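You operate a simulated robot arm through the tools that you are given. There is no shell and no other tool.

The job below is to be done with a simulated robot arm. You get a single attempt, and the scene is never put back.

Task
Put things in order on the top of the wooden table. At the end: the green numbered tile from the top of the wooden table stands on top of the grey stone weight; the blue ink bottle stands where the green numbered tile stood; the white float stands where the blue ink bottle stood; the yellow tilt sensor from the top of the wooden table stands where the white float stood; whatever was shut is shut again. Leave all else as you found it, and nothing knocked over.
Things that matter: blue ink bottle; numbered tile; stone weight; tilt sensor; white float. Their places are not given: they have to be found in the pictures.

It is judged by the outcome, as a careful person would: the job done as asked, and still so three seconds after it is handed in. It fails if anything else is knocked over, pushed out of place, dropped, spilled or broken.

Robot
A 6-joint arm with a two-finger parallel gripper, fixed in place. Base frame: the origin is at the foot of the arm, x ahead of it, y to its left, z up; the work surface is at about z = 0. Readings come in cm, degrees, newtons and seconds.
With the tool pointing down near the work surface it reaches from about 16 to 42 cm from the base axis. Its first joint turns from -66.0 to 66.0 degrees. Payload 1.57 kg.
The tool frame sits at the grasp point between the pads (the TCP): z along the fingers, y along the line on which they close. The tips reach 3 cm beyond it. Largest opening 8 cm; finger width 1.7, thickness 1.2; the body of the gripper, 4 by 8.2 cm, starts 8 cm behind the TCP.
Orientation is told as [roll, pitch, yaw] about the base's x, y, z axes, in that order, counted from this pose: with the fingers straight down and closing along the base's y, the tool's x points along the base's -x, its y along +y and its z along -z.

Tools
- The arm moves only by the tool arm_command. Its argument "rows" is one flat list of numbers, 7 for each row, row after row: the opening, from 0 (shut) to 1 (fully open), then the shift along the tool's x, y, z in cm, then the turn, a rotation vector about the tool's x, y, z in rad. In form: [hand, dx, dy, dz, wx, wy, wz, hand, dx, dy, dz, wx, wy, wz, ...]. A call has 1 to 20 rows; each row is the pose to reach, as a shift and turn from the pose commanded when the call began, along the tool's axes at that moment. Rows are played at 5 a second. More than 5 cm and 8.6 degrees between two rows, or a gripper value outside its range, and nothing of the call is played. A pose out of reach is approached as far as the arm can. The call stops where the force on the tool passes 40 N (or 10 N more than at its start, if that is more) or the arm is blocked; 0.2 s more then pass. Each finger travels about 15.3 cm/s and halts on what it meets, pressing with about 42 N; the grip force reading is that of the motor and also rises with nothing between the fingers. The clock runs only during rows and for 0.2 s after the last one: add rows that repeat a pose to give the fingers time. The reply holds the time, the measured pose of the TCP, the force on the tool along the base axes, the opening and the grip force, in the units named above and with some noise, with the torque about the TCP (base axes, N m) and any sound that the robot's microphone picked up, and new pictures: "pictures" is both (left out), scene, wrist or none.
- Cameras (640 x 400 px; columns grow to the right, rows downward): "scene" is fixed at [3.35, -32.61, 42.67]; the picture's right is [0.90, -0.45, 0.00], its down [-0.30, -0.60, -0.74] and it looks along [0.33, 0.67, -0.67] (base axes); focal length 270 px, centre (320, 200). "wrist" rides on the gripper at [7.2, -0.7, -12.2] in the tool frame; the picture's right is [0.09, 1.00, 0.00], its down [-0.84, 0.08, -0.54] and it looks along [-0.54, 0.05, 0.84] (tool axes); focal length 238 px, centre (320, 200).
- measure_at(camera, pixels): for up to 12 pixels [column, row] of the newest picture of that camera ("zoom" is the newest enlarged one), the place [x, y, z] in the base frame of the surface seen there, good to about 0.2 cm, but the place of the scene camera against the robot may be out by one fixed shift of up to 1.8 cm in any direction. It takes no simulated time.
- inspect(camera, box): a new picture of the part [left, top, right, bottom] of that camera's present view, enlarged. It takes no simulated time.
- close_job(): hands the job in; it is judged then, once.

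Unless the task says otherwise, let go and move clear before handing in.

The tools are called after "Call:" by a JSON object that holds its "api" and its "payload". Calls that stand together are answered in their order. arm_command: Moves the arm, as the interface text tells. Its arguments: {"type":"object","properties":{"rows":{"type":"array"},"pictures":{"type":"string","enum":["both","scene","wrist","none"]}},"required":["rows"]} The other tools are called the same way: measure_at (camera, pixels) gives the place of the surface under pixels of a picture; inspect (camera, box) takes an enlarged picture of a part of a camera's view; close_job () hands the job in.

At the start:

```text
time_s: 0.0
position: [26.05, -6.61, 22.21]
orientation: [0.0, 0.1, 0.0]
contact_force: [0.6, -0.6, -0.4]
torque: [0.01, 0.01, 0.01]
grip_width: 7.97
grasp_force: 0.0
```

scene: 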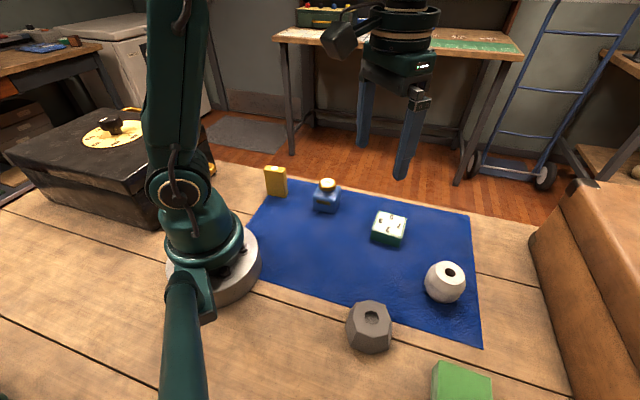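
wrist: 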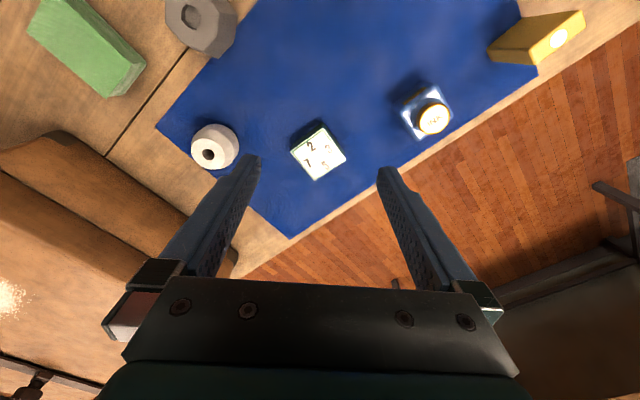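

The scene picture shows the yellow block near (276,181), the blue ink bottle near (327,197), the green numbered tile near (389,229), the white float near (445,282) and the grey weight near (370,326). I'll enlarge and measure these before moving.

Call:
{"api": "inspect", "payload": {"camera": "scene", "box": [240, 150, 500, 360]}}

Call:
{"api": "measure_at", "payload": {"camera": "scene", "pixels": [[276, 171], [276, 185], [327, 185], [327, 203], [389, 222], [389, 240], [445, 272], [445, 290], [372, 318], [368, 340], [462, 380], [300, 250]]}}

Call:
{"api": "measure_at", "payload": {"camera": "wrist", "pixels": [[319, 153], [433, 119], [208, 154], [560, 38], [212, 140], [192, 14], [90, 50], [300, 210], [350, 80], [530, 30], [540, 40], [420, 95]]}}

Call:
{"api": "inspect", "payload": {"camera": "wrist", "box": [380, 0, 620, 150]}}

```text
1.90 times, centred on (370, 255) of scene
```

zoom: 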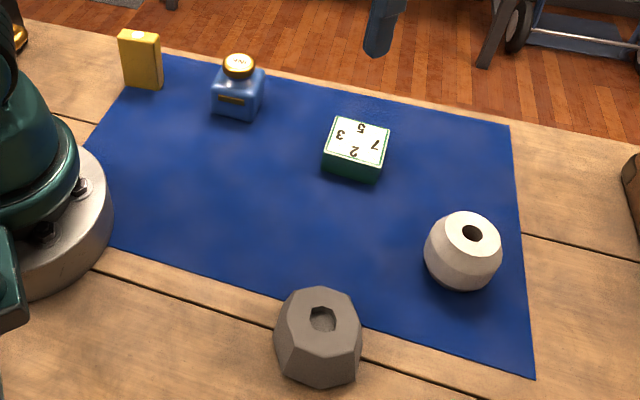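

```text
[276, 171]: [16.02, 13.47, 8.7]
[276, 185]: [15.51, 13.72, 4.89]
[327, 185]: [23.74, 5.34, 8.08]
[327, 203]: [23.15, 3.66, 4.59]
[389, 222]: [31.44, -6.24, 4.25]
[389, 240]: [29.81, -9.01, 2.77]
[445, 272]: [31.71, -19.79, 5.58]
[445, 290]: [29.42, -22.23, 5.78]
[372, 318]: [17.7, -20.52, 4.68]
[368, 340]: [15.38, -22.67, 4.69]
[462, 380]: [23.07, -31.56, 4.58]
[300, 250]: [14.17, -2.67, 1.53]
```

```text
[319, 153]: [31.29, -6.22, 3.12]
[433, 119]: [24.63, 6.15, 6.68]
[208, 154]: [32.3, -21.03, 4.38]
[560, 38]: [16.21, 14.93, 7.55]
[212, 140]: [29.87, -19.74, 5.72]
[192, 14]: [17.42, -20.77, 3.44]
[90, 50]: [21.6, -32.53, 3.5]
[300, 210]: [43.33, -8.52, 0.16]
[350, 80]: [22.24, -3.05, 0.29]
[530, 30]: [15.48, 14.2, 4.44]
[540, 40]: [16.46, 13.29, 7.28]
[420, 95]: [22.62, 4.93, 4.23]
```

```text
2.67 times, centred on (500, 75) of wrist
```

zoom: 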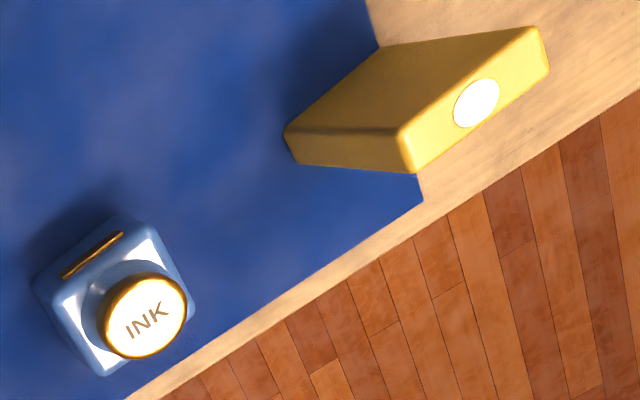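

The wrist camera gives table height ≈0.2 (scene camera reads about 1.2 cm too high), so I'll trust the wrist camera. I'll look closer at the objects and the surroundings for look-alikes.

Call:
{"api": "inspect", "payload": {"camera": "wrist", "box": [140, 0, 380, 200]}}

Call:
{"api": "inspect", "payload": {"camera": "scene", "box": [0, 0, 320, 200]}}

Call:
{"api": "inspect", "payload": {"camera": "scene", "box": [320, 0, 640, 200]}}

Call:
{"api": "inspect", "payload": {"camera": "scene", "box": [320, 200, 640, 400]}}

```text
2.00 times, centred on (260, 100) of wrist
```

zoom: 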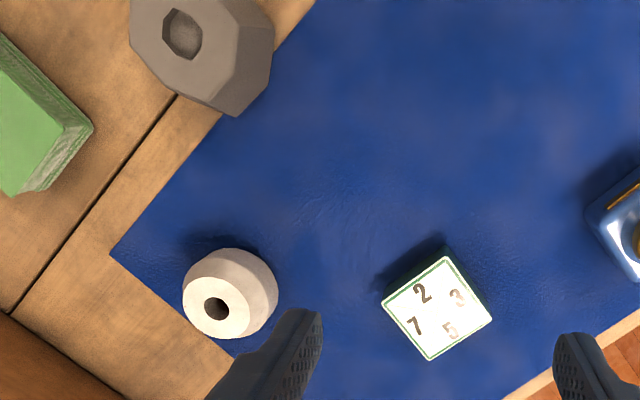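

```text
2.00 times, centred on (160, 100) of scene
```

zoom: 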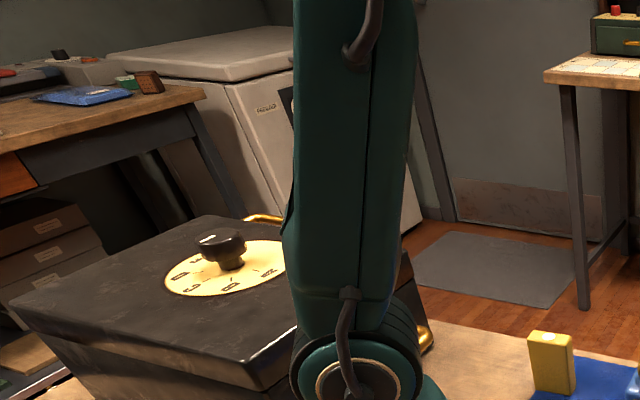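

```text
2.00 times, centred on (480, 100) of scene
```

zoom: 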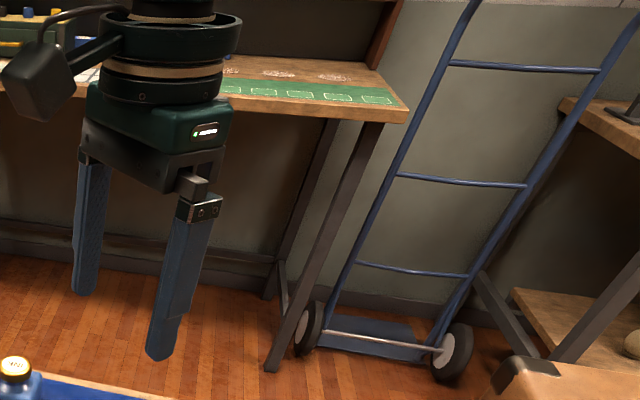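

```text
2.00 times, centred on (480, 300) of scene
```

zoom: 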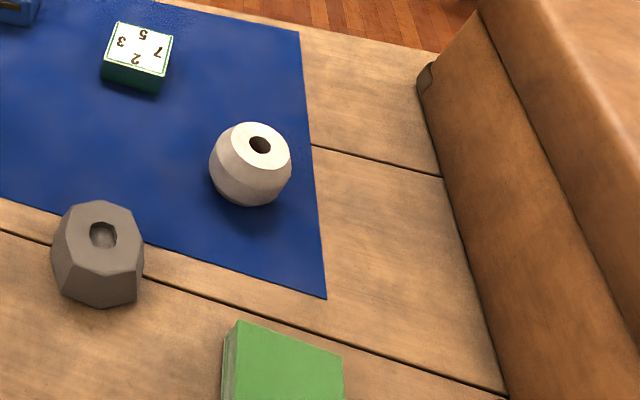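

No look-alikes on the table and nothing seems shut that needs opening. Next I measure the tile corners (wrist ~ (320,128),(346,158),(314,180),(291,151)), the weight top, the float top and the bottle cap.

Call:
{"api": "measure_at", "payload": {"camera": "wrist", "pixels": [[320, 131], [343, 158], [314, 177], [294, 152], [317, 155], [302, 135], [295, 160], [318, 125], [330, 182]]}}

Call:
{"api": "measure_at", "payload": {"camera": "wrist", "pixels": [[192, 154], [222, 154], [208, 140], [208, 168], [194, 140], [230, 130], [192, 4], [210, 12], [192, 26], [180, 10], [215, 50], [200, 30]]}}

Call:
{"api": "measure_at", "payload": {"camera": "wrist", "pixels": [[420, 119], [446, 119], [433, 107], [433, 131], [405, 105], [424, 84], [425, 137], [491, 60], [534, 62], [580, 14], [524, 18], [488, 48]]}}

```text
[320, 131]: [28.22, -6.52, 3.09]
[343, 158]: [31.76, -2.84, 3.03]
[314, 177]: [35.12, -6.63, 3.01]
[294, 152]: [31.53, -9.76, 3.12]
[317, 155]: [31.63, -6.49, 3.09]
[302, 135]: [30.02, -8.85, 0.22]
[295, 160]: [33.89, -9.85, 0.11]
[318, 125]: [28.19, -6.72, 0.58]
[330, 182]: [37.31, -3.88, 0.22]
```

```text
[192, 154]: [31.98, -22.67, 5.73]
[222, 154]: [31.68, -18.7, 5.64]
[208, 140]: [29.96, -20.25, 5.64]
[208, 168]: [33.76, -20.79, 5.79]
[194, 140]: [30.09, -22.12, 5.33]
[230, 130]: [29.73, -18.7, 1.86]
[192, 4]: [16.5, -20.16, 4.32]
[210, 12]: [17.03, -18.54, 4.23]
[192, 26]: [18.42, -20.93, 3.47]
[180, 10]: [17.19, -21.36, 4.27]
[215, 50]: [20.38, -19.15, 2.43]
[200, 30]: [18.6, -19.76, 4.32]
```

```text
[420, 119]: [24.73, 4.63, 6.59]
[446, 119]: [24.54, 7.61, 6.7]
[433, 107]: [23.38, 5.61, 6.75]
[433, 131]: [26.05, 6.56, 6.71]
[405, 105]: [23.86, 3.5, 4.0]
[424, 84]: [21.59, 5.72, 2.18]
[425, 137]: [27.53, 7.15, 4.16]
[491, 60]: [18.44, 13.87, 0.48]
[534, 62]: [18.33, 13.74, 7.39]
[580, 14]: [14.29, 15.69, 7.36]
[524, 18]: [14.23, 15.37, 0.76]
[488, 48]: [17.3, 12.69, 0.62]
```

Tile: centre ≈ (31.65, −6.5), top z≈3.1, edges at about 45°. The weight (wrist ~(192,14)) is cut by the picture edge, so I move the hand over it to look closer.

Call:
{"api": "arm_command", "payload": {"rows": [1, 1.6, -2.8, 0.8, 0, 0, 0, 1, 3.2, -5.6, 1.6, 0, 0, 0, 1, 4.8, -8.4, 2.4, 0, 0, 0, 1, 6.4, -11.2, 3.2, 0, 0, 0, 1, 8.0, -14.0, 4.0, 0, 0, 0, 1, 8.0, -14.0, 4.0, 0, 0, 0], "pictures": "both"}}

```text
time_s: 1.4
position: [18.1, -20.78, 18.24]
orientation: [0.1, 0.0, -0.1]
contact_force: [-0.7, 0.4, 0.4]
torque: [0.0, 0.03, 0.01]
grip_width: 8.01
grasp_force: 0.0
```

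scene: 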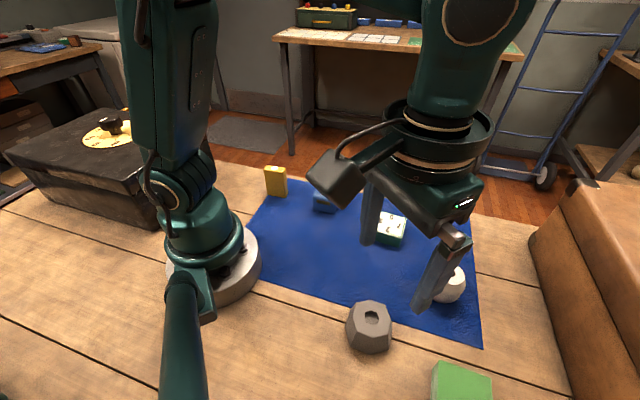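
wrist: 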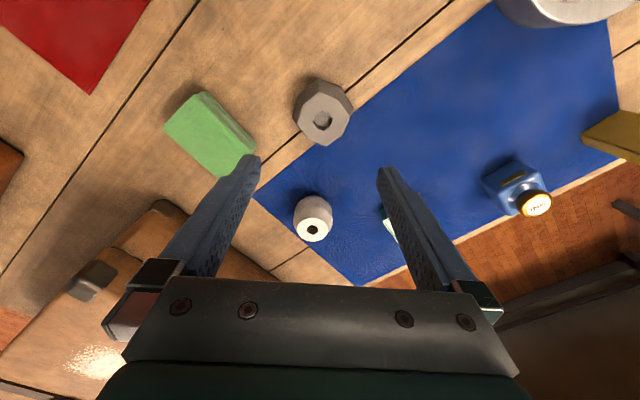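

The weight is now visible at wrist (322,113) in full. I enlarge it and measure its top.

Call:
{"api": "inspect", "payload": {"camera": "wrist", "box": [270, 70, 380, 150]}}

Call:
{"api": "measure_at", "payload": {"camera": "wrist", "pixels": [[322, 105], [310, 115], [335, 115], [322, 131], [322, 138], [308, 130], [337, 131], [300, 117], [345, 115], [322, 88], [305, 97], [338, 95]]}}

```text
5.00 times, centred on (325, 110) of wrist
```

zoom: 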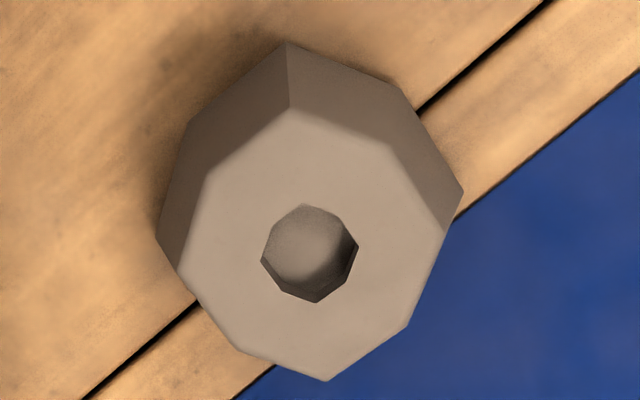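

```text
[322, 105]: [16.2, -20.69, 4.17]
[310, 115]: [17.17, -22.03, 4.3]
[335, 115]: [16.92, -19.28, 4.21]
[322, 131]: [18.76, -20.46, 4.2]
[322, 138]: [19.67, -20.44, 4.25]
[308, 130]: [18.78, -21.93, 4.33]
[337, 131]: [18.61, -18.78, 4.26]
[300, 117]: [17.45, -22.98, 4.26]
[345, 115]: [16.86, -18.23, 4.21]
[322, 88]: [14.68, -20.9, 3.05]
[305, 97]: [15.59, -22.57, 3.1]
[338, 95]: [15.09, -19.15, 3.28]
```

The weight's top face is at z≈4.25, centred on ≈(17.7, −20.45). Now I move above the tile with a −45° yaw to line the fingers up with its edges.

Call:
{"api": "arm_command", "payload": {"rows": [1, -1.69, 1.79, 0.53, 0, 0, 0.1, 1, -3.38, 3.58, 1.06, 0, 0, 0.2, 1, -5.07, 5.37, 1.6, 0, 0, 0.3, 1, -6.76, 7.16, 2.13, 0, 0, 0.4, 1, -8.45, 8.95, 2.66, 0, 0, 0.5, 1, -10.14, 10.74, 3.2, 0, 0, 0.6, 1, -11.83, 12.53, 3.7, 0, 0, 0.7, 1, -13.5, 14.3, 4.24, 0, 0, 0.785, 1, -13.5, 14.3, 4.24, 0, 0, 0.785], "pictures": "both"}}

```text
time_s: 3.4
position: [31.7, -6.56, 13.87]
orientation: [-0.1, 0.1, -45.0]
contact_force: [-0.4, 0.7, -0.7]
torque: [0.0, 0.02, -0.02]
grip_width: 8.0
grasp_force: 0.0
```

scene: 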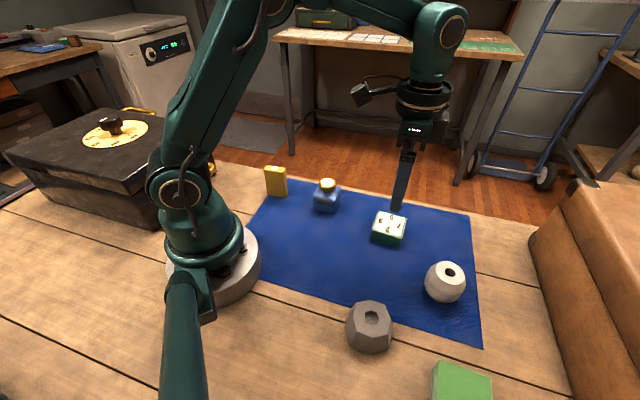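
wrist: 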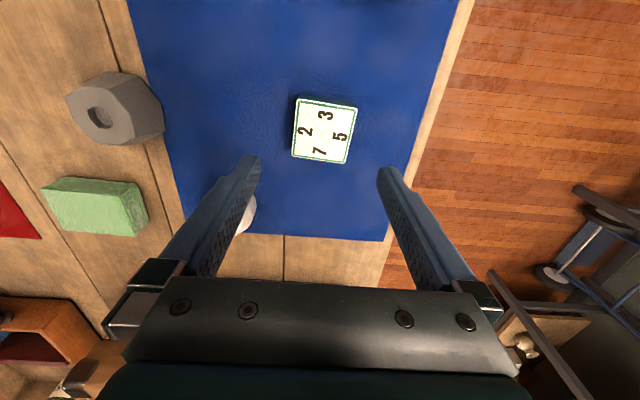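

Call:
{"api": "inspect", "payload": {"camera": "wrist", "box": [270, 80, 380, 180]}}

Call:
{"api": "measure_at", "payload": {"camera": "wrist", "pixels": [[300, 100], [355, 108], [346, 162], [294, 156], [325, 131], [296, 128], [351, 135], [328, 104], [320, 159]]}}

```text
4.00 times, centred on (325, 130) of wrist
```

zoom: 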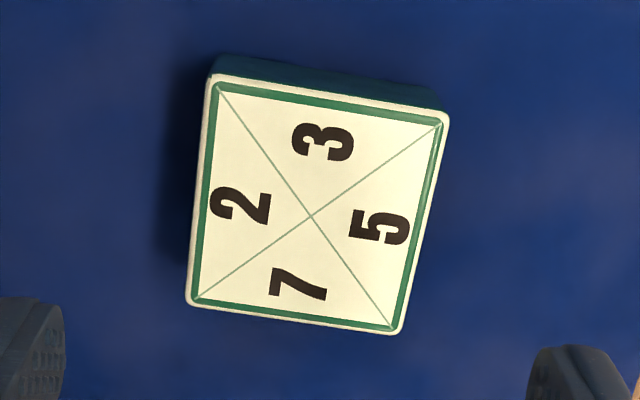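

```text
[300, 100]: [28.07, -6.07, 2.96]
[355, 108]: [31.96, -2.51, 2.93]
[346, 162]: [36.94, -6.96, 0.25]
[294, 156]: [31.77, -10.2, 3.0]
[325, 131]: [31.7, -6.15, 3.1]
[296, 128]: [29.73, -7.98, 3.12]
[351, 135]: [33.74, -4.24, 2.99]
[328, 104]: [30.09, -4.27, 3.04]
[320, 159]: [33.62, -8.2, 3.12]
```

The tile centre is at zoom (310,215) → ≈(31.75, −6.45), its edges ≈4° off the present yaw. I turn those 4° and lower so that the tips are ~0.4 cm above the mat.

Call:
{"api": "arm_command", "payload": {"rows": [1, 0.04, 0.15, 1.5, 0, 0, 0.07, 1, 0.04, 0.15, 3.5, 0, 0, 0.07, 1, 0.04, 0.15, 5.5, 0, 0, 0.07, 1, 0.04, 0.15, 7.5, 0, 0, 0.07, 1, 0.04, 0.15, 9.0, 0, 0, 0.07, 1, 0.04, 0.15, 9.8, 0, 0, 0.07, 1, 0.04, 0.15, 10.4, 0, 0, 0.07, 1, 0.04, 0.15, 10.4, 0, 0, 0.07], "pictures": "both"}}

```text
time_s: 5.2
position: [31.64, -6.26, 3.4]
orientation: [0.1, 0.0, -49.0]
contact_force: [-1.1, -0.8, -0.2]
torque: [0.04, -0.01, 0.02]
grip_width: 8.01
grasp_force: 0.2
```

scene: 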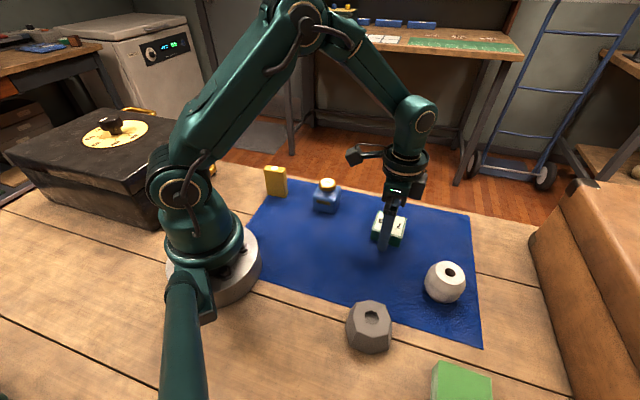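
wrist: 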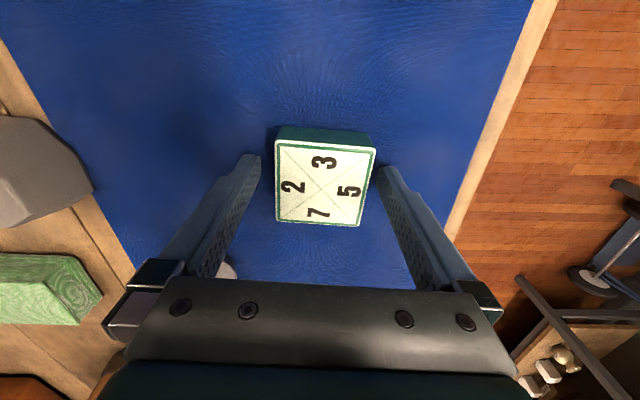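

The tile lies between the fingers, its middle near wrist (322,188). I measure it once more here for the exact starting place before closing.

Call:
{"api": "inspect", "payload": {"camera": "wrist", "box": [240, 110, 400, 240]}}

Call:
{"api": "measure_at", "payload": {"camera": "wrist", "pixels": [[320, 187], [280, 143], [372, 151], [358, 222], [279, 217]]}}

```text
3.08 times, centred on (320, 175) of wrist
```

zoom: 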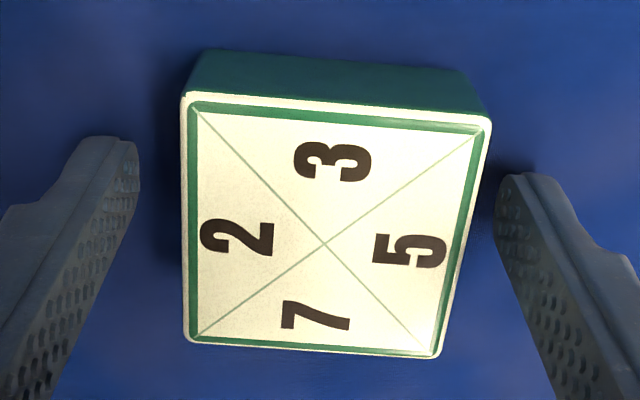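

```text
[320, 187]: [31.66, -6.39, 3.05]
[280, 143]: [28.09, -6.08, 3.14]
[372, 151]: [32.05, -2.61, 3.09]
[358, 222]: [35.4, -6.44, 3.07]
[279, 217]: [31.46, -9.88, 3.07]
```

The fingers are aligned with the tile's sides (edge angle 41°, tool y 41°); tile centre ≈ (31.77, −6.37). I close on it.

Call:
{"api": "arm_command", "payload": {"rows": [0.6, 0, 0, 0, 0, 0, 0, 0.6, 0, 0, 0, 0, 0, 0, 0.6, 0, 0, 0, 0, 0, 0], "pictures": "wrist"}}

```text
time_s: 6.0
position: [31.58, -6.29, 3.59]
orientation: [0.0, 0.0, -48.9]
contact_force: [0.0, 0.5, 0.0]
torque: [-0.04, -0.01, 0.01]
grip_width: 5.74
grasp_force: 42.1
```

wrist: 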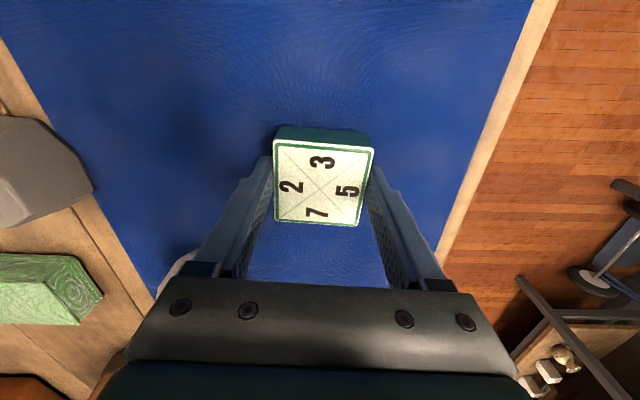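

The grip reads 5.74 cm with 42 N, so the tile is held. I lift it straight up and check.

Call:
{"api": "arm_command", "payload": {"rows": [0.6, 0, 0, -0.7, 0, 0, 0, 0.6, 0, 0, -2, 0, 0, 0, 0.6, 0, 0, -4, 0, 0, 0, 0.6, 0, 0, -6, 0, 0, 0, 0.6, 0, 0, -8, 0, 0, 0, 0.6, 0, 0, -10, 0, 0, 0, 0.6, 0, 0, -10, 0, 0, 0], "pictures": "both"}}

```text
time_s: 7.6
position: [31.7, -6.29, 13.64]
orientation: [0.0, 0.1, -49.0]
contact_force: [0.0, -0.1, 0.4]
torque: [0.0, -0.03, 0.0]
grip_width: 4.84
grasp_force: 0.1
```

scene: 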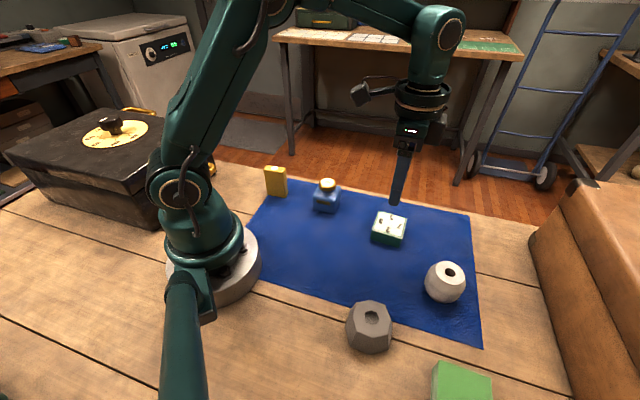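
wrist: 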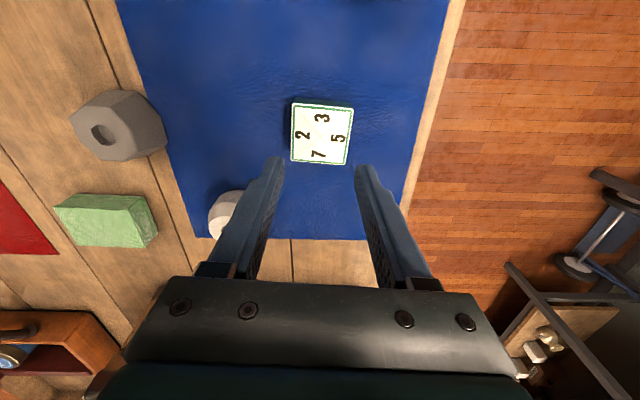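

The fingers closed to 4.84 and the tile is still on the mat at wrist (322,134), so it slipped out. I measure whether it moved and look at it closely.

Call:
{"api": "measure_at", "payload": {"camera": "wrist", "pixels": [[294, 106], [351, 110], [345, 160], [293, 159], [322, 133], [322, 98], [284, 140], [230, 210]]}}

Call:
{"api": "inspect", "payload": {"camera": "wrist", "box": [270, 80, 380, 180]}}

Call:
{"api": "inspect", "payload": {"camera": "scene", "box": [350, 190, 430, 260]}}

```text
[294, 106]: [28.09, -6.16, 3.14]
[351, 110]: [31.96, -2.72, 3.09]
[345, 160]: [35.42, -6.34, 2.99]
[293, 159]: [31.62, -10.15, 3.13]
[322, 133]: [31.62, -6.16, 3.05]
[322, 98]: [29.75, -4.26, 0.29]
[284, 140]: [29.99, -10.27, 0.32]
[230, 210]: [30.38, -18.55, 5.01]
```

```text
4.00 times, centred on (325, 130) of wrist
```

zoom: 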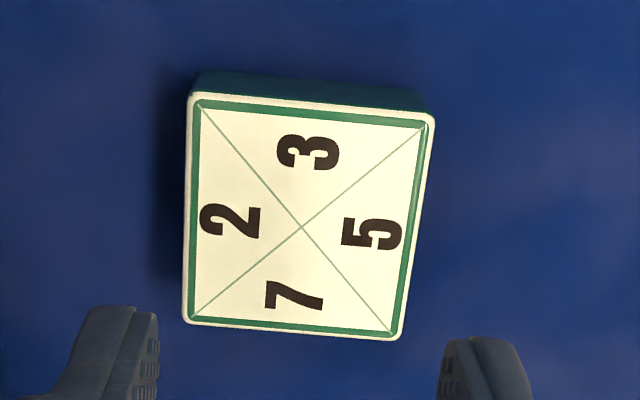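

```text
5.71 times, centred on (390, 225) of scene
```

zoom: 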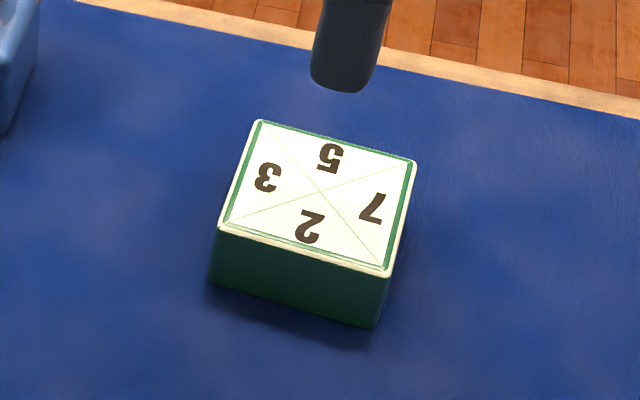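

The tile has not moved (corners match the earlier ones). I open, go down again slightly lower, and will close with the full command this time.

Call:
{"api": "arm_command", "payload": {"rows": [1, 0, 0, 0, 0, 0, 0, 1, 0.05, 0, 2, 0, 0, 0, 1, 0.05, 0, 4, 0, 0, 0, 1, 0.05, 0, 6, 0, 0, 0, 1, 0.05, 0, 8, 0, 0, 0, 1, 0.05, 0, 9.3, 0, 0, 0, 1, 0.05, 0, 10.2, 0, 0, 0, 1, 0.05, 0, 10.2, 0, 0, 0, 0, 0.05, 0, 10.2, 0, 0, 0, 0, 0.05, 0, 10.2, 0, 0, 0, 0, 0.05, 0, 10.2, 0, 0, 0, 0, 0.05, 0, 10.2, 0, 0, 0], "pictures": "both"}}

```text
time_s: 10.2
position: [31.64, -6.12, 3.36]
orientation: [0.0, 0.0, -49.0]
contact_force: [-0.5, 0.4, -0.7]
torque: [0.01, 0.0, 0.01]
grip_width: 5.75
grasp_force: 42.0
```

scene: 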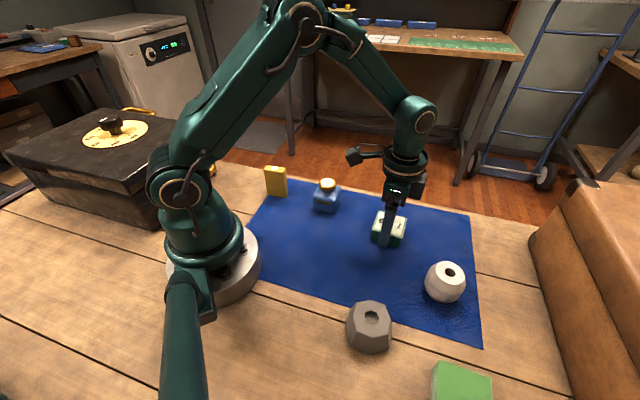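
wrist: 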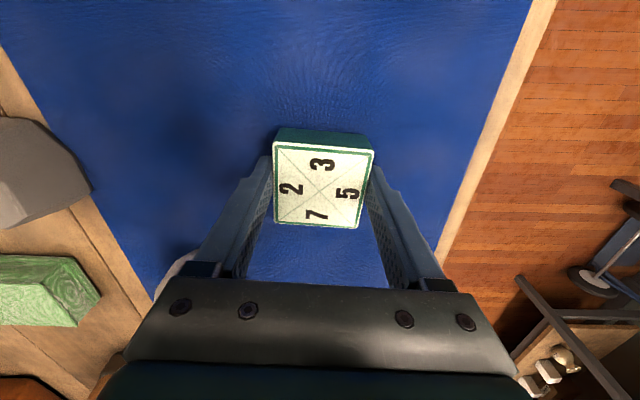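

Gripped at 5.75 cm and 42 N. I lift very slowly, half a centimetre over five rows, and read the force.

Call:
{"api": "arm_command", "payload": {"rows": [0, 0, 0, -0.1, 0, 0, 0, 0, 0, 0, -0.2, 0, 0, 0, 0, 0, 0, -0.3, 0, 0, 0, 0, 0, 0, -0.4, 0, 0, 0, 0, 0, 0, -0.5, 0, 0, 0], "pictures": "wrist"}}

```text
time_s: 11.4
position: [31.57, -6.24, 3.86]
orientation: [0.0, 0.0, -49.0]
contact_force: [0.4, -0.4, -2.5]
torque: [0.01, -0.01, 0.0]
grip_width: 5.73
grasp_force: 41.7
```

wrist: 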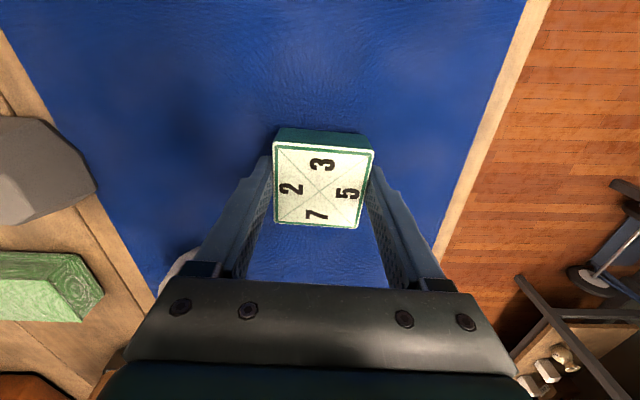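

The tile now stays in the same place in the hand and the tool carries −2.5 N, so it is lifted. I continue upward slowly.

Call:
{"api": "arm_command", "payload": {"rows": [0, 0, 0, -0.3, 0, 0, 0, 0, 0, 0, -0.8, 0, 0, 0, 0, 0, 0, -1.5, 0, 0, 0, 0, 0, 0, -2.3, 0, 0, 0, 0, 0, 0, -3.2, 0, 0, 0, 0, 0, 0, -4.1, 0, 0, 0, 0, 0, 0, -5.0, 0, 0, 0, 0, 0, 0, -5.8, 0, 0, 0, 0, 0, 0, -6.3, 0, 0, 0, 0, 0, 0, -6.5, 0, 0, 0], "pictures": "both"}}

```text
time_s: 13.6
position: [31.68, -6.15, 10.43]
orientation: [0.1, 0.0, -48.9]
contact_force: [0.5, -0.2, -1.5]
torque: [0.01, -0.04, -0.01]
grip_width: 5.73
grasp_force: 42.0
```

scene: 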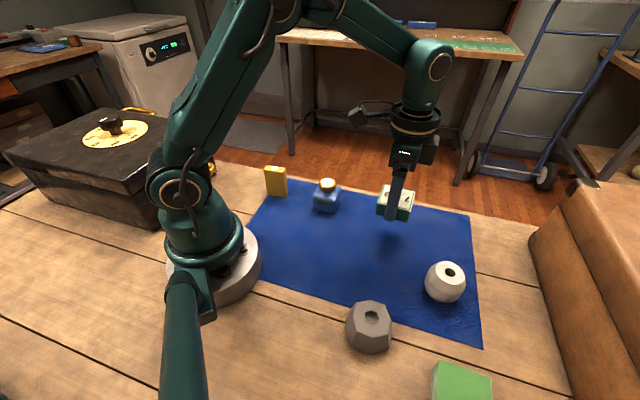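
wrist: 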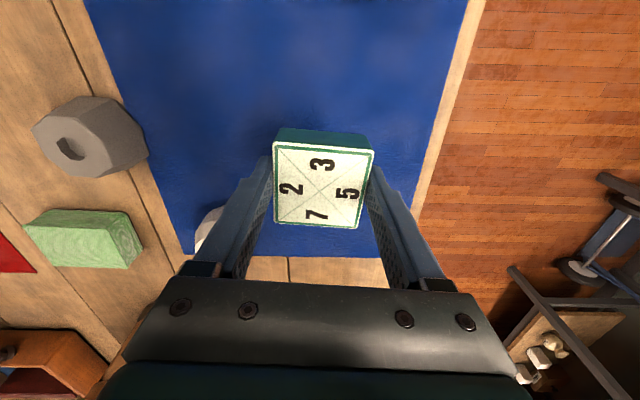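

The tile is held steadily at wrist (321,189). Before carrying it I re-measure the weight's top from this viewpoint, at wrist (90,140), as a cross-check.

Call:
{"api": "inspect", "payload": {"camera": "wrist", "box": [20, 80, 160, 190]}}

Call:
{"api": "measure_at", "payload": {"camera": "wrist", "pixels": [[52, 138], [92, 138], [72, 130], [72, 165], [60, 160], [90, 165], [50, 155], [80, 120], [321, 189], [280, 146], [370, 153], [358, 224]]}}

```text
3.64 times, centred on (90, 135) of wrist
```

zoom: 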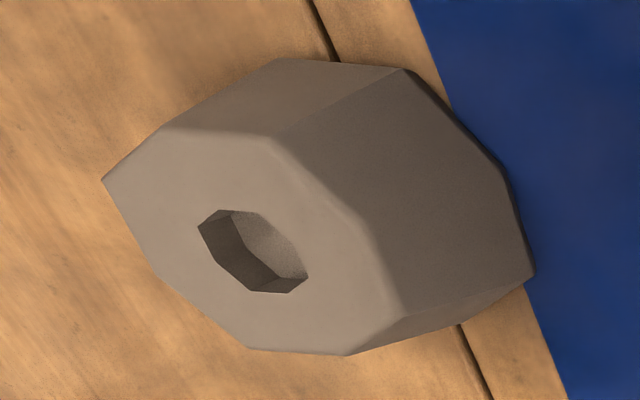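

```text
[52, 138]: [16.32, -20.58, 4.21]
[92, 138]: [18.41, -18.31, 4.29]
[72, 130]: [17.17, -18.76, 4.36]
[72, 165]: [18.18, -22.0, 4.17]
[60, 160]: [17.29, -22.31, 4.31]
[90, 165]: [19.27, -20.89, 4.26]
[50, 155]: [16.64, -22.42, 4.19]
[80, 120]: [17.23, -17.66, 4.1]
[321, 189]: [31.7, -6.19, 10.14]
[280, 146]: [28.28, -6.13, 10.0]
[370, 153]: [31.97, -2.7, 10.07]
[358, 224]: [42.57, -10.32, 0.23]
```

Both views agree: weight-top centre ≈ (17.7, −20.47), z≈4.25, and the held tile is centred on the TCP. I carry the tile over the weight smoothly at the present height.

Call:
{"api": "arm_command", "payload": {"rows": [0, -0.07, -0.8, 0, 0, 0, 0, 0, -0.2, -2.39, 0, 0, 0, 0, 0, -0.36, -4.38, 0, 0, 0, 0, 0, -0.54, -6.57, 0, 0, 0, 0, 0, -0.72, -8.76, 0, 0, 0, 0, 0, -0.9, -10.96, 0, 0, 0, 0, 0, -1.08, -13.15, 0, 0, 0, 0, 0, -1.26, -15.34, 0, 0, 0, 0, 0, -1.43, -17.33, 0, 0, 0, 0, 0, -1.54, -18.72, 0, 0, 0, 0, 0, -1.61, -19.52, 0, 0, 0, 0, 0, -1.64, -19.92, 0, 0, 0, 0, 0, -1.64, -19.92, 0, 0, 0, 0], "pictures": "both"}}

```text
time_s: 16.4
position: [17.81, -20.51, 10.35]
orientation: [0.0, 0.1, -49.0]
contact_force: [-0.2, 0.4, -1.2]
torque: [0.02, -0.02, 0.01]
grip_width: 5.7
grasp_force: 42.7
```

scene: 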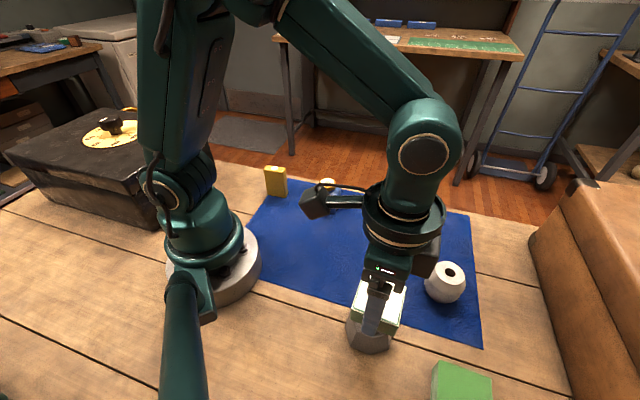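
wrist: 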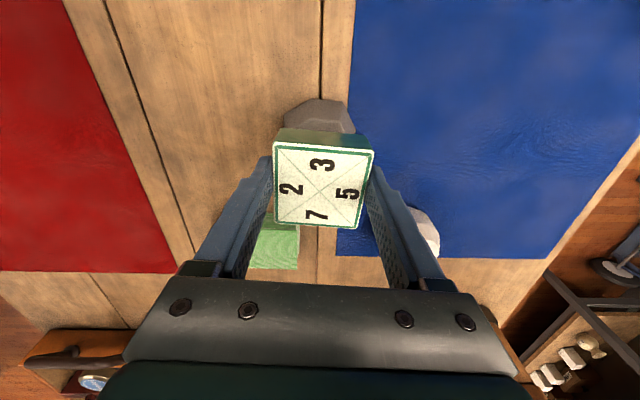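

The tile is over the weight (wrist (320,190), weight just showing behind it). I lower it to about half a centimetre above contact.

Call:
{"api": "arm_command", "payload": {"rows": [0, 0.02, 0.03, 0.4, 0, 0, 0, 0, 0.02, 0.03, 0.9, 0, 0, 0, 0, 0.02, 0.03, 1.4, 0, 0, 0, 0, 0.02, 0.03, 1.9, 0, 0, 0, 0, 0.02, 0.03, 2.2, 0, 0, 0, 0, 0.02, 0.03, 2.4, 0, 0, 0, 0, 0.02, 0.03, 2.5, 0, 0, 0], "pictures": "both"}}

Call:
{"api": "inspect", "payload": {"camera": "scene", "box": [320, 260, 440, 370]}}

```text
time_s: 18.0
position: [17.67, -20.54, 7.88]
orientation: [0.0, 0.0, -49.0]
contact_force: [0.6, 0.0, -1.2]
torque: [-0.02, -0.02, 0.0]
grip_width: 5.73
grasp_force: 42.1
```

scene: 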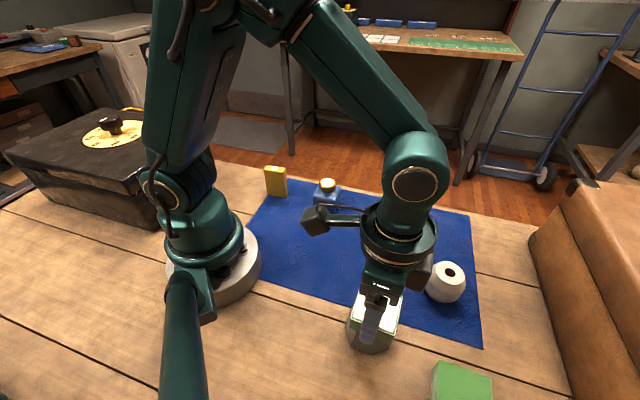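
wrist: 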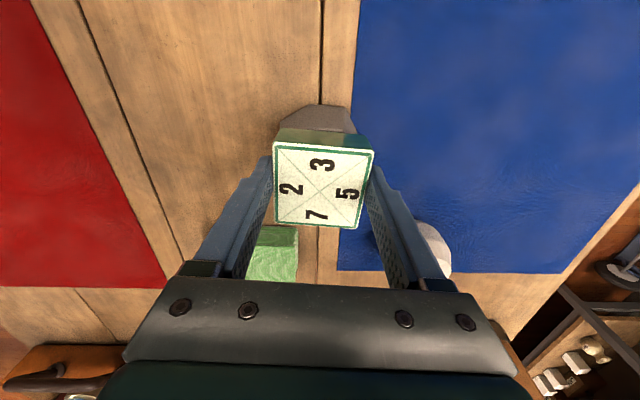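

```text
3.64 times, centred on (380, 315) of scene
```

zoom: 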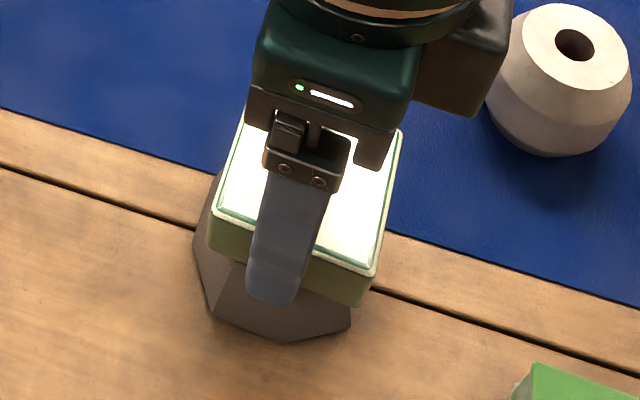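

The tile is just above the weight and centred on it in the enlarged view. I lower in tiny steps and watch the vertical force.

Call:
{"api": "arm_command", "payload": {"rows": [0, 0, 0, 0.1, 0, 0, 0, 0, 0, 0, 0.2, 0, 0, 0, 0, 0, 0, 0.3, 0, 0, 0, 0, 0, 0, 0.3, 0, 0, 0], "pictures": "none"}}

```text
time_s: 19.0
position: [17.88, -20.44, 7.55]
orientation: [0.0, 0.0, -48.9]
contact_force: [-1.6, 0.3, 2.0]
torque: [-0.04, 0.03, 0.03]
grip_width: 5.73
grasp_force: 42.1
```

The vertical force changed from about −1.5 to +2 N, suggesting first contact. I lower another 0.1 cm to confirm.

Call:
{"api": "arm_command", "payload": {"rows": [0, 0, 0, 0.05, 0, 0, 0, 0, 0, 0, 0.1, 0, 0, 0, 0, 0, 0, 0.1, 0, 0, 0], "pictures": "wrist"}}

```text
time_s: 19.6
position: [17.86, -20.46, 7.62]
orientation: [0.0, -0.1, -48.9]
contact_force: [-0.4, 2.1, 6.8]
torque: [0.06, 0.09, -0.04]
grip_width: 5.71
grasp_force: 42.5
stopped in row 3: the force on the tool passed its limit at 44 N (the readings are from after the stop); the commanded pose is now the measured one
```

wrist: 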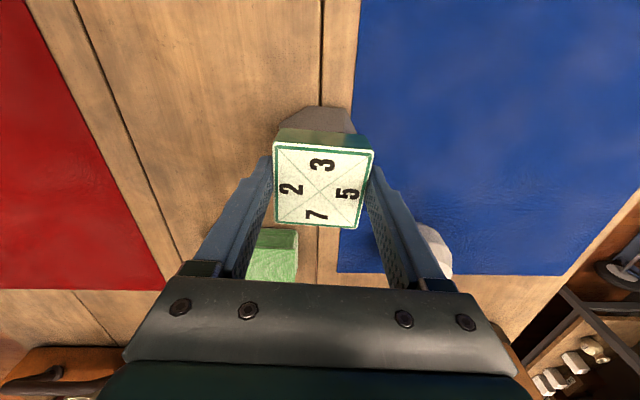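

The arm met firm contact, so the tile rests on the weight. I release by opening just a little, then rise straight up.

Call:
{"api": "arm_command", "payload": {"rows": [0.78, 0, 0, 0, 0, 0, 0, 0.85, 0, 0, 0, 0, 0, 0, 0.95, 0, 0, 0, 0, 0, 0, 0.95, 0, 0, -0.5, 0, 0, 0, 0.95, 0, 0, -1.5, 0, 0, 0, 0.95, 0, 0, -3, 0, 0, 0, 0.95, 0, 0, -5, 0, 0, 0, 0.95, 0, 0, -7, 0, 0, 0, 0.95, 0, 0, -7, 0, 0, 0], "pictures": "both"}}

Call:
{"api": "inspect", "payload": {"camera": "scene", "box": [320, 260, 440, 370]}}

```text
time_s: 21.6
position: [17.72, -20.55, 14.47]
orientation: [0.1, 0.0, -49.1]
contact_force: [0.2, 0.2, -0.2]
torque: [0.03, -0.01, 0.01]
grip_width: 7.6
grasp_force: 0.1
```

scene: 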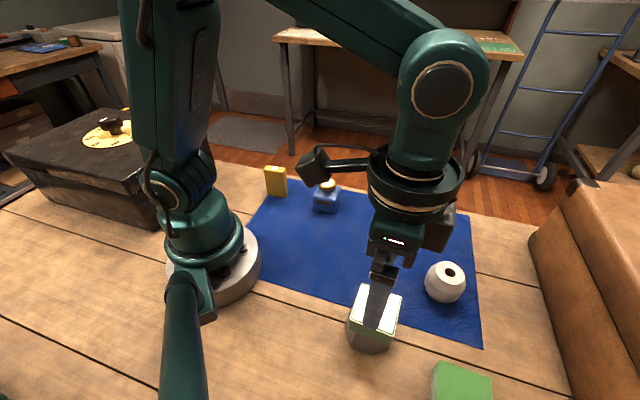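
wrist: 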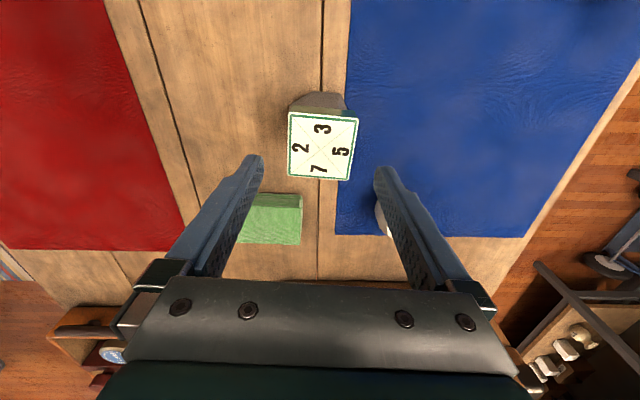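

```text
3.64 times, centred on (380, 315) of scene
```

zoom: 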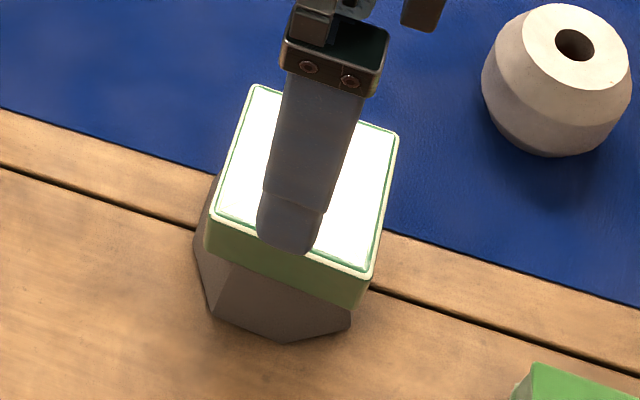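

The tile stands squarely on the weight. Next I move above the ink bottle to look at it from close up.

Call:
{"api": "arm_command", "payload": {"rows": [1, 0.93, 1.34, 0, 0, 0, 0, 1, 2.33, 3.36, 0, 0, 0, 0, 1, 4.03, 5.82, 0, 0, 0, 0, 1, 5.74, 8.29, 0, 0, 0, 0, 1, 7.44, 10.75, 0, 0, 0, 0, 1, 9.15, 13.22, 0, 0, 0, 0, 1, 10.85, 15.68, 0, 0, 0, 0, 1, 12.56, 18.14, 0, 0, 0, 0, 1, 14.1, 20.38, 0, 0, 0, 0, 1, 15.2, 21.95, 0, 0, 0, 0, 1, 15.5, 22.4, 0, 0, 0, 0, 1, 15.5, 22.4, 0, 0, 0, 0], "pictures": "both"}}

```text
time_s: 24.2
position: [24.53, 6.0, 14.56]
orientation: [0.1, -0.1, -49.1]
contact_force: [0.0, 0.4, 0.0]
torque: [0.04, 0.0, 0.02]
grip_width: 8.0
grasp_force: 0.1
```

scene: 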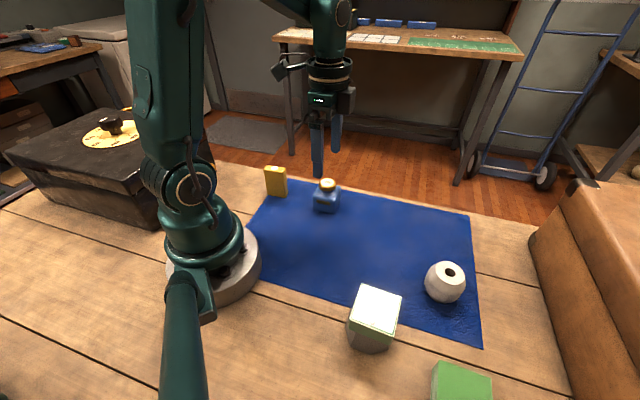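
wrist: 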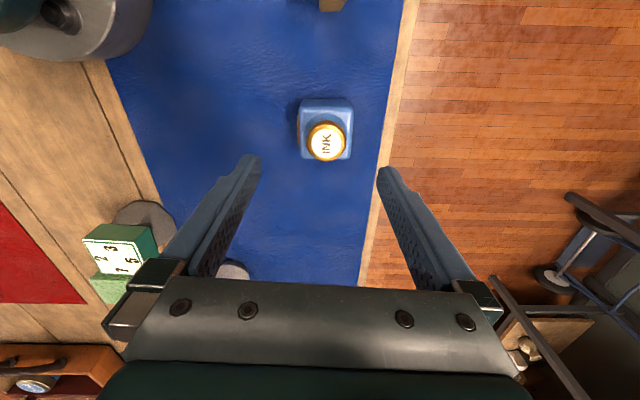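

The bottle is at wrist (325,132), nearly square to the fingers. I enlarge and measure it.

Call:
{"api": "inspect", "payload": {"camera": "wrist", "box": [280, 85, 370, 175]}}

Call:
{"api": "measure_at", "payload": {"camera": "wrist", "pixels": [[314, 142], [338, 142], [326, 130], [326, 154], [326, 142], [301, 135], [351, 135], [303, 103], [348, 103], [326, 112], [304, 158], [349, 158]]}}

```text
4.44 times, centred on (325, 130) of wrist
```

zoom: 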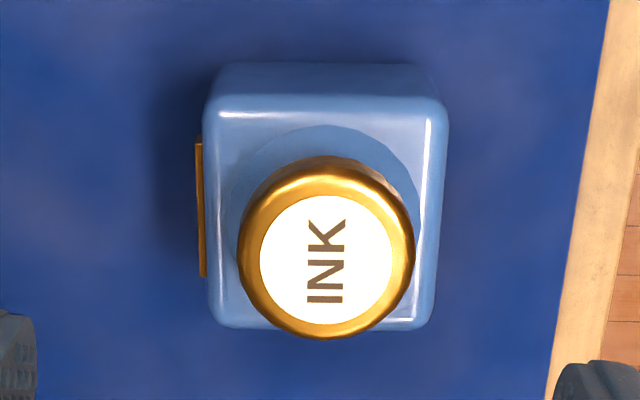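

```text
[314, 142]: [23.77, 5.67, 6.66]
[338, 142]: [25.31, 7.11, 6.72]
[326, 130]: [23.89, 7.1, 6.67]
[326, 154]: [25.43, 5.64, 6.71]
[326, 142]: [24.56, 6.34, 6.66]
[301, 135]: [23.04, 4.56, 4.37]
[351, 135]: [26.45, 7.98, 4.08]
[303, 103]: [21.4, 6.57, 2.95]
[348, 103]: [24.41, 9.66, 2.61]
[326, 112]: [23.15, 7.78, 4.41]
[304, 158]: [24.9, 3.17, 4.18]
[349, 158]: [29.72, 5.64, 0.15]
```

The bottle's label (zoom (200,205)) sits on the face toward one finger, so I turn the hand about 94° to grip the plain faces instead. Cap centre ≈ (24.6, 6.38), body edges at ≈45°.

Call:
{"api": "arm_command", "payload": {"rows": [1, 0.01, 0.03, 0, 0, 0, -0.12, 1, 0.02, 0.06, 0, 0, 0, -0.25, 1, 0.03, 0.09, 0, 0, 0, -0.38, 1, 0.04, 0.12, 0, 0, 0, -0.51, 1, 0.05, 0.15, 0, 0, 0, -0.64, 1, 0.06, 0.18, 0, 0, 0, -0.77, 1, 0.07, 0.21, 0, 0, 0, -0.9, 1, 0.08, 0.24, 0, 0, 0, -1.03, 1, 0.09, 0.27, 0, 0, 0, -1.16, 1, 0.1, 0.3, 0, 0, 0, -1.29, 1, 0.12, 0.33, 0, 0, 0, -1.42, 1, 0.14, 0.35, 0, 0, 0, -1.55, 1, 0.146, 0.366, 0, 0, 0, -1.65, 1, 0.146, 0.366, 0, 0, 0, -1.65], "pictures": "both"}}

Call:
{"api": "inspect", "payload": {"camera": "wrist", "box": [280, 85, 370, 175]}}

```text
time_s: 27.2
position: [24.67, 6.39, 14.58]
orientation: [0.0, -0.2, 45.6]
contact_force: [-0.3, -1.0, 0.8]
torque: [0.02, 0.0, 0.02]
grip_width: 8.03
grasp_force: 0.2
```

scene: 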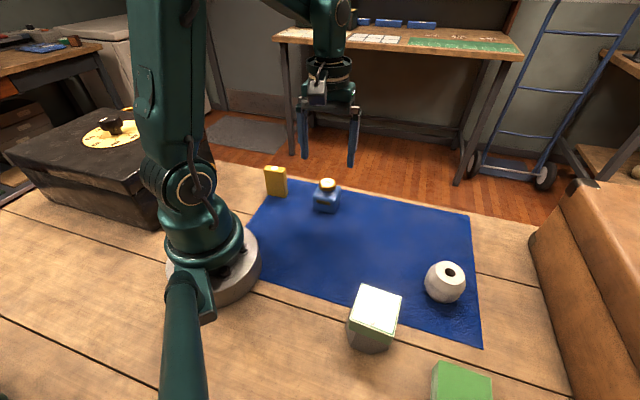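
wrist: 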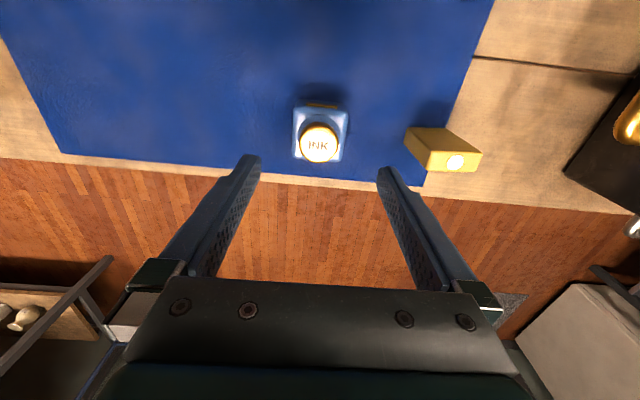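

```text
4.44 times, centred on (325, 130) of wrist
```

zoom: 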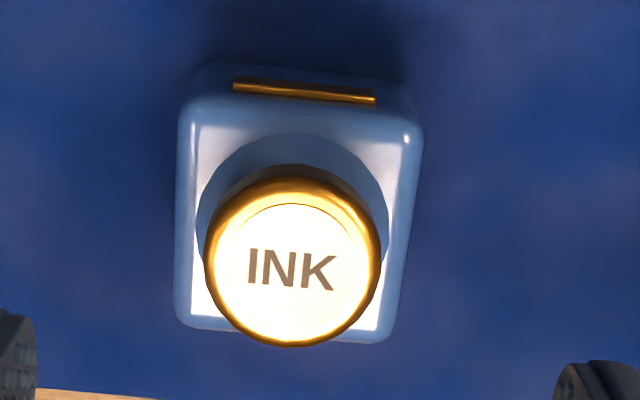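

The body is now within ~2° of square to the fingers. I measure the cap and body edges for centring.

Call:
{"api": "measure_at", "payload": {"camera": "wrist", "pixels": [[307, 144], [331, 144], [319, 133], [319, 155], [319, 144], [295, 135], [345, 137], [297, 112], [344, 116], [320, 117]]}}

Call:
{"api": "measure_at", "payload": {"camera": "wrist", "pixels": [[410, 137], [474, 156], [440, 169], [447, 143], [410, 148], [455, 162], [424, 150], [465, 148], [405, 143], [434, 172], [480, 154], [445, 130]]}}

Call:
{"api": "inspect", "payload": {"camera": "wrist", "box": [390, 105, 500, 195]}}

```text
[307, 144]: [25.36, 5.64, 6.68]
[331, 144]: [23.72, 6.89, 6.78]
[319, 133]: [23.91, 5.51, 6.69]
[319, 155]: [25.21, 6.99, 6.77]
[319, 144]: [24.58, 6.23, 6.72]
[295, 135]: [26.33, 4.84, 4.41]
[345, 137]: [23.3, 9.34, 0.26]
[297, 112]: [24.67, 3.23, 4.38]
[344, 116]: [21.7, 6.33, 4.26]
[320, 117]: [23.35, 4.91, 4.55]
```

```text
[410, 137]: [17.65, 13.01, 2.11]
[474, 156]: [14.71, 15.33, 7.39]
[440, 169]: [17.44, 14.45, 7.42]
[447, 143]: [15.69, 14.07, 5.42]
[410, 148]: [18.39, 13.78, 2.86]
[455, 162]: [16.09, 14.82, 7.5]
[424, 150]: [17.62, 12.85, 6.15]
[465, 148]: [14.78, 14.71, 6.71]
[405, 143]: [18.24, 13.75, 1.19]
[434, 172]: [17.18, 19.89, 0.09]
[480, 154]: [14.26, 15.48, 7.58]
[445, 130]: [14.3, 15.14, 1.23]
```

```text
4.44 times, centred on (445, 150) of wrist
```

zoom: 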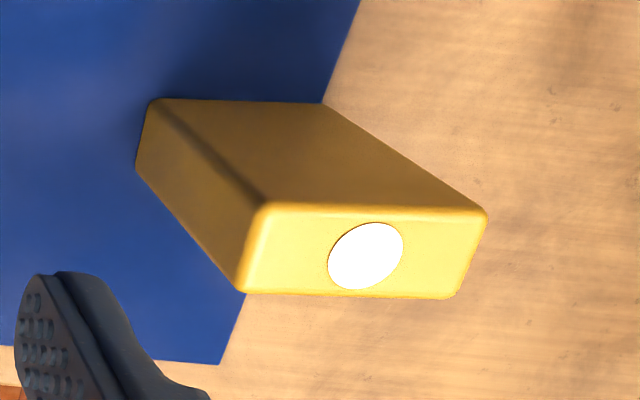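

The cap centre averages (24.6, 6.3) and the body edge is at ≈134°. I turn the last 1.8° and lower with the fingers open around the body.

Call:
{"api": "arm_command", "payload": {"rows": [1, 0.05, 0, 1.5, 0, 0, 0.03, 1, 0.05, 0, 3.5, 0, 0, 0.03, 1, 0.05, 0, 5.5, 0, 0, 0.03, 1, 0.05, 0, 7.5, 0, 0, 0.03, 1, 0.05, 0, 9.2, 0, 0, 0.03, 1, 0.05, 0, 10.3, 0, 0, 0.03, 1, 0.05, 0, 11, 0, 0, 0.03, 1, 0.05, 0, 11, 0, 0, 0.03], "pictures": "both"}}

Call:
{"api": "inspect", "payload": {"camera": "wrist", "box": [230, 110, 410, 260]}}

```text
time_s: 29.0
position: [24.47, 6.41, 3.5]
orientation: [-0.1, 0.0, 43.8]
contact_force: [-0.3, -0.9, -0.2]
torque: [0.03, -0.02, 0.0]
grip_width: 7.99
grasp_force: 0.2
```

scene: 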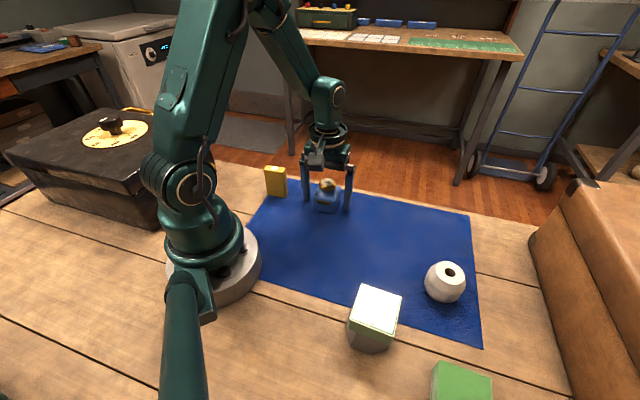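
wrist: 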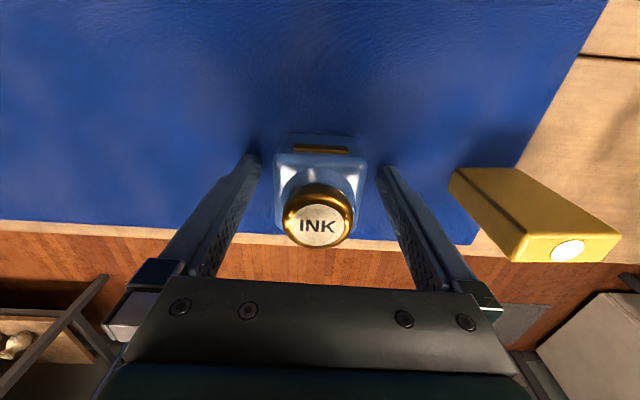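

```text
2.67 times, centred on (320, 185) of wrist
```

zoom: 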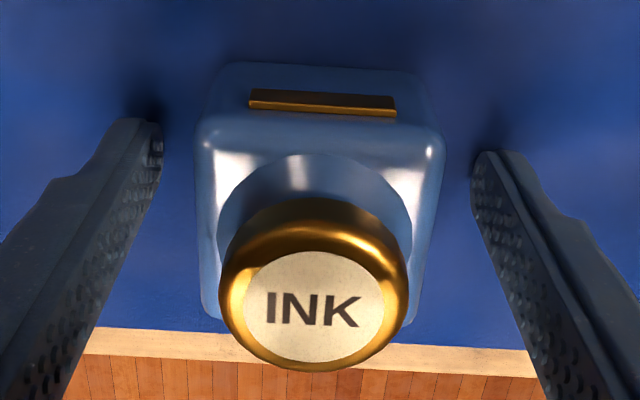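

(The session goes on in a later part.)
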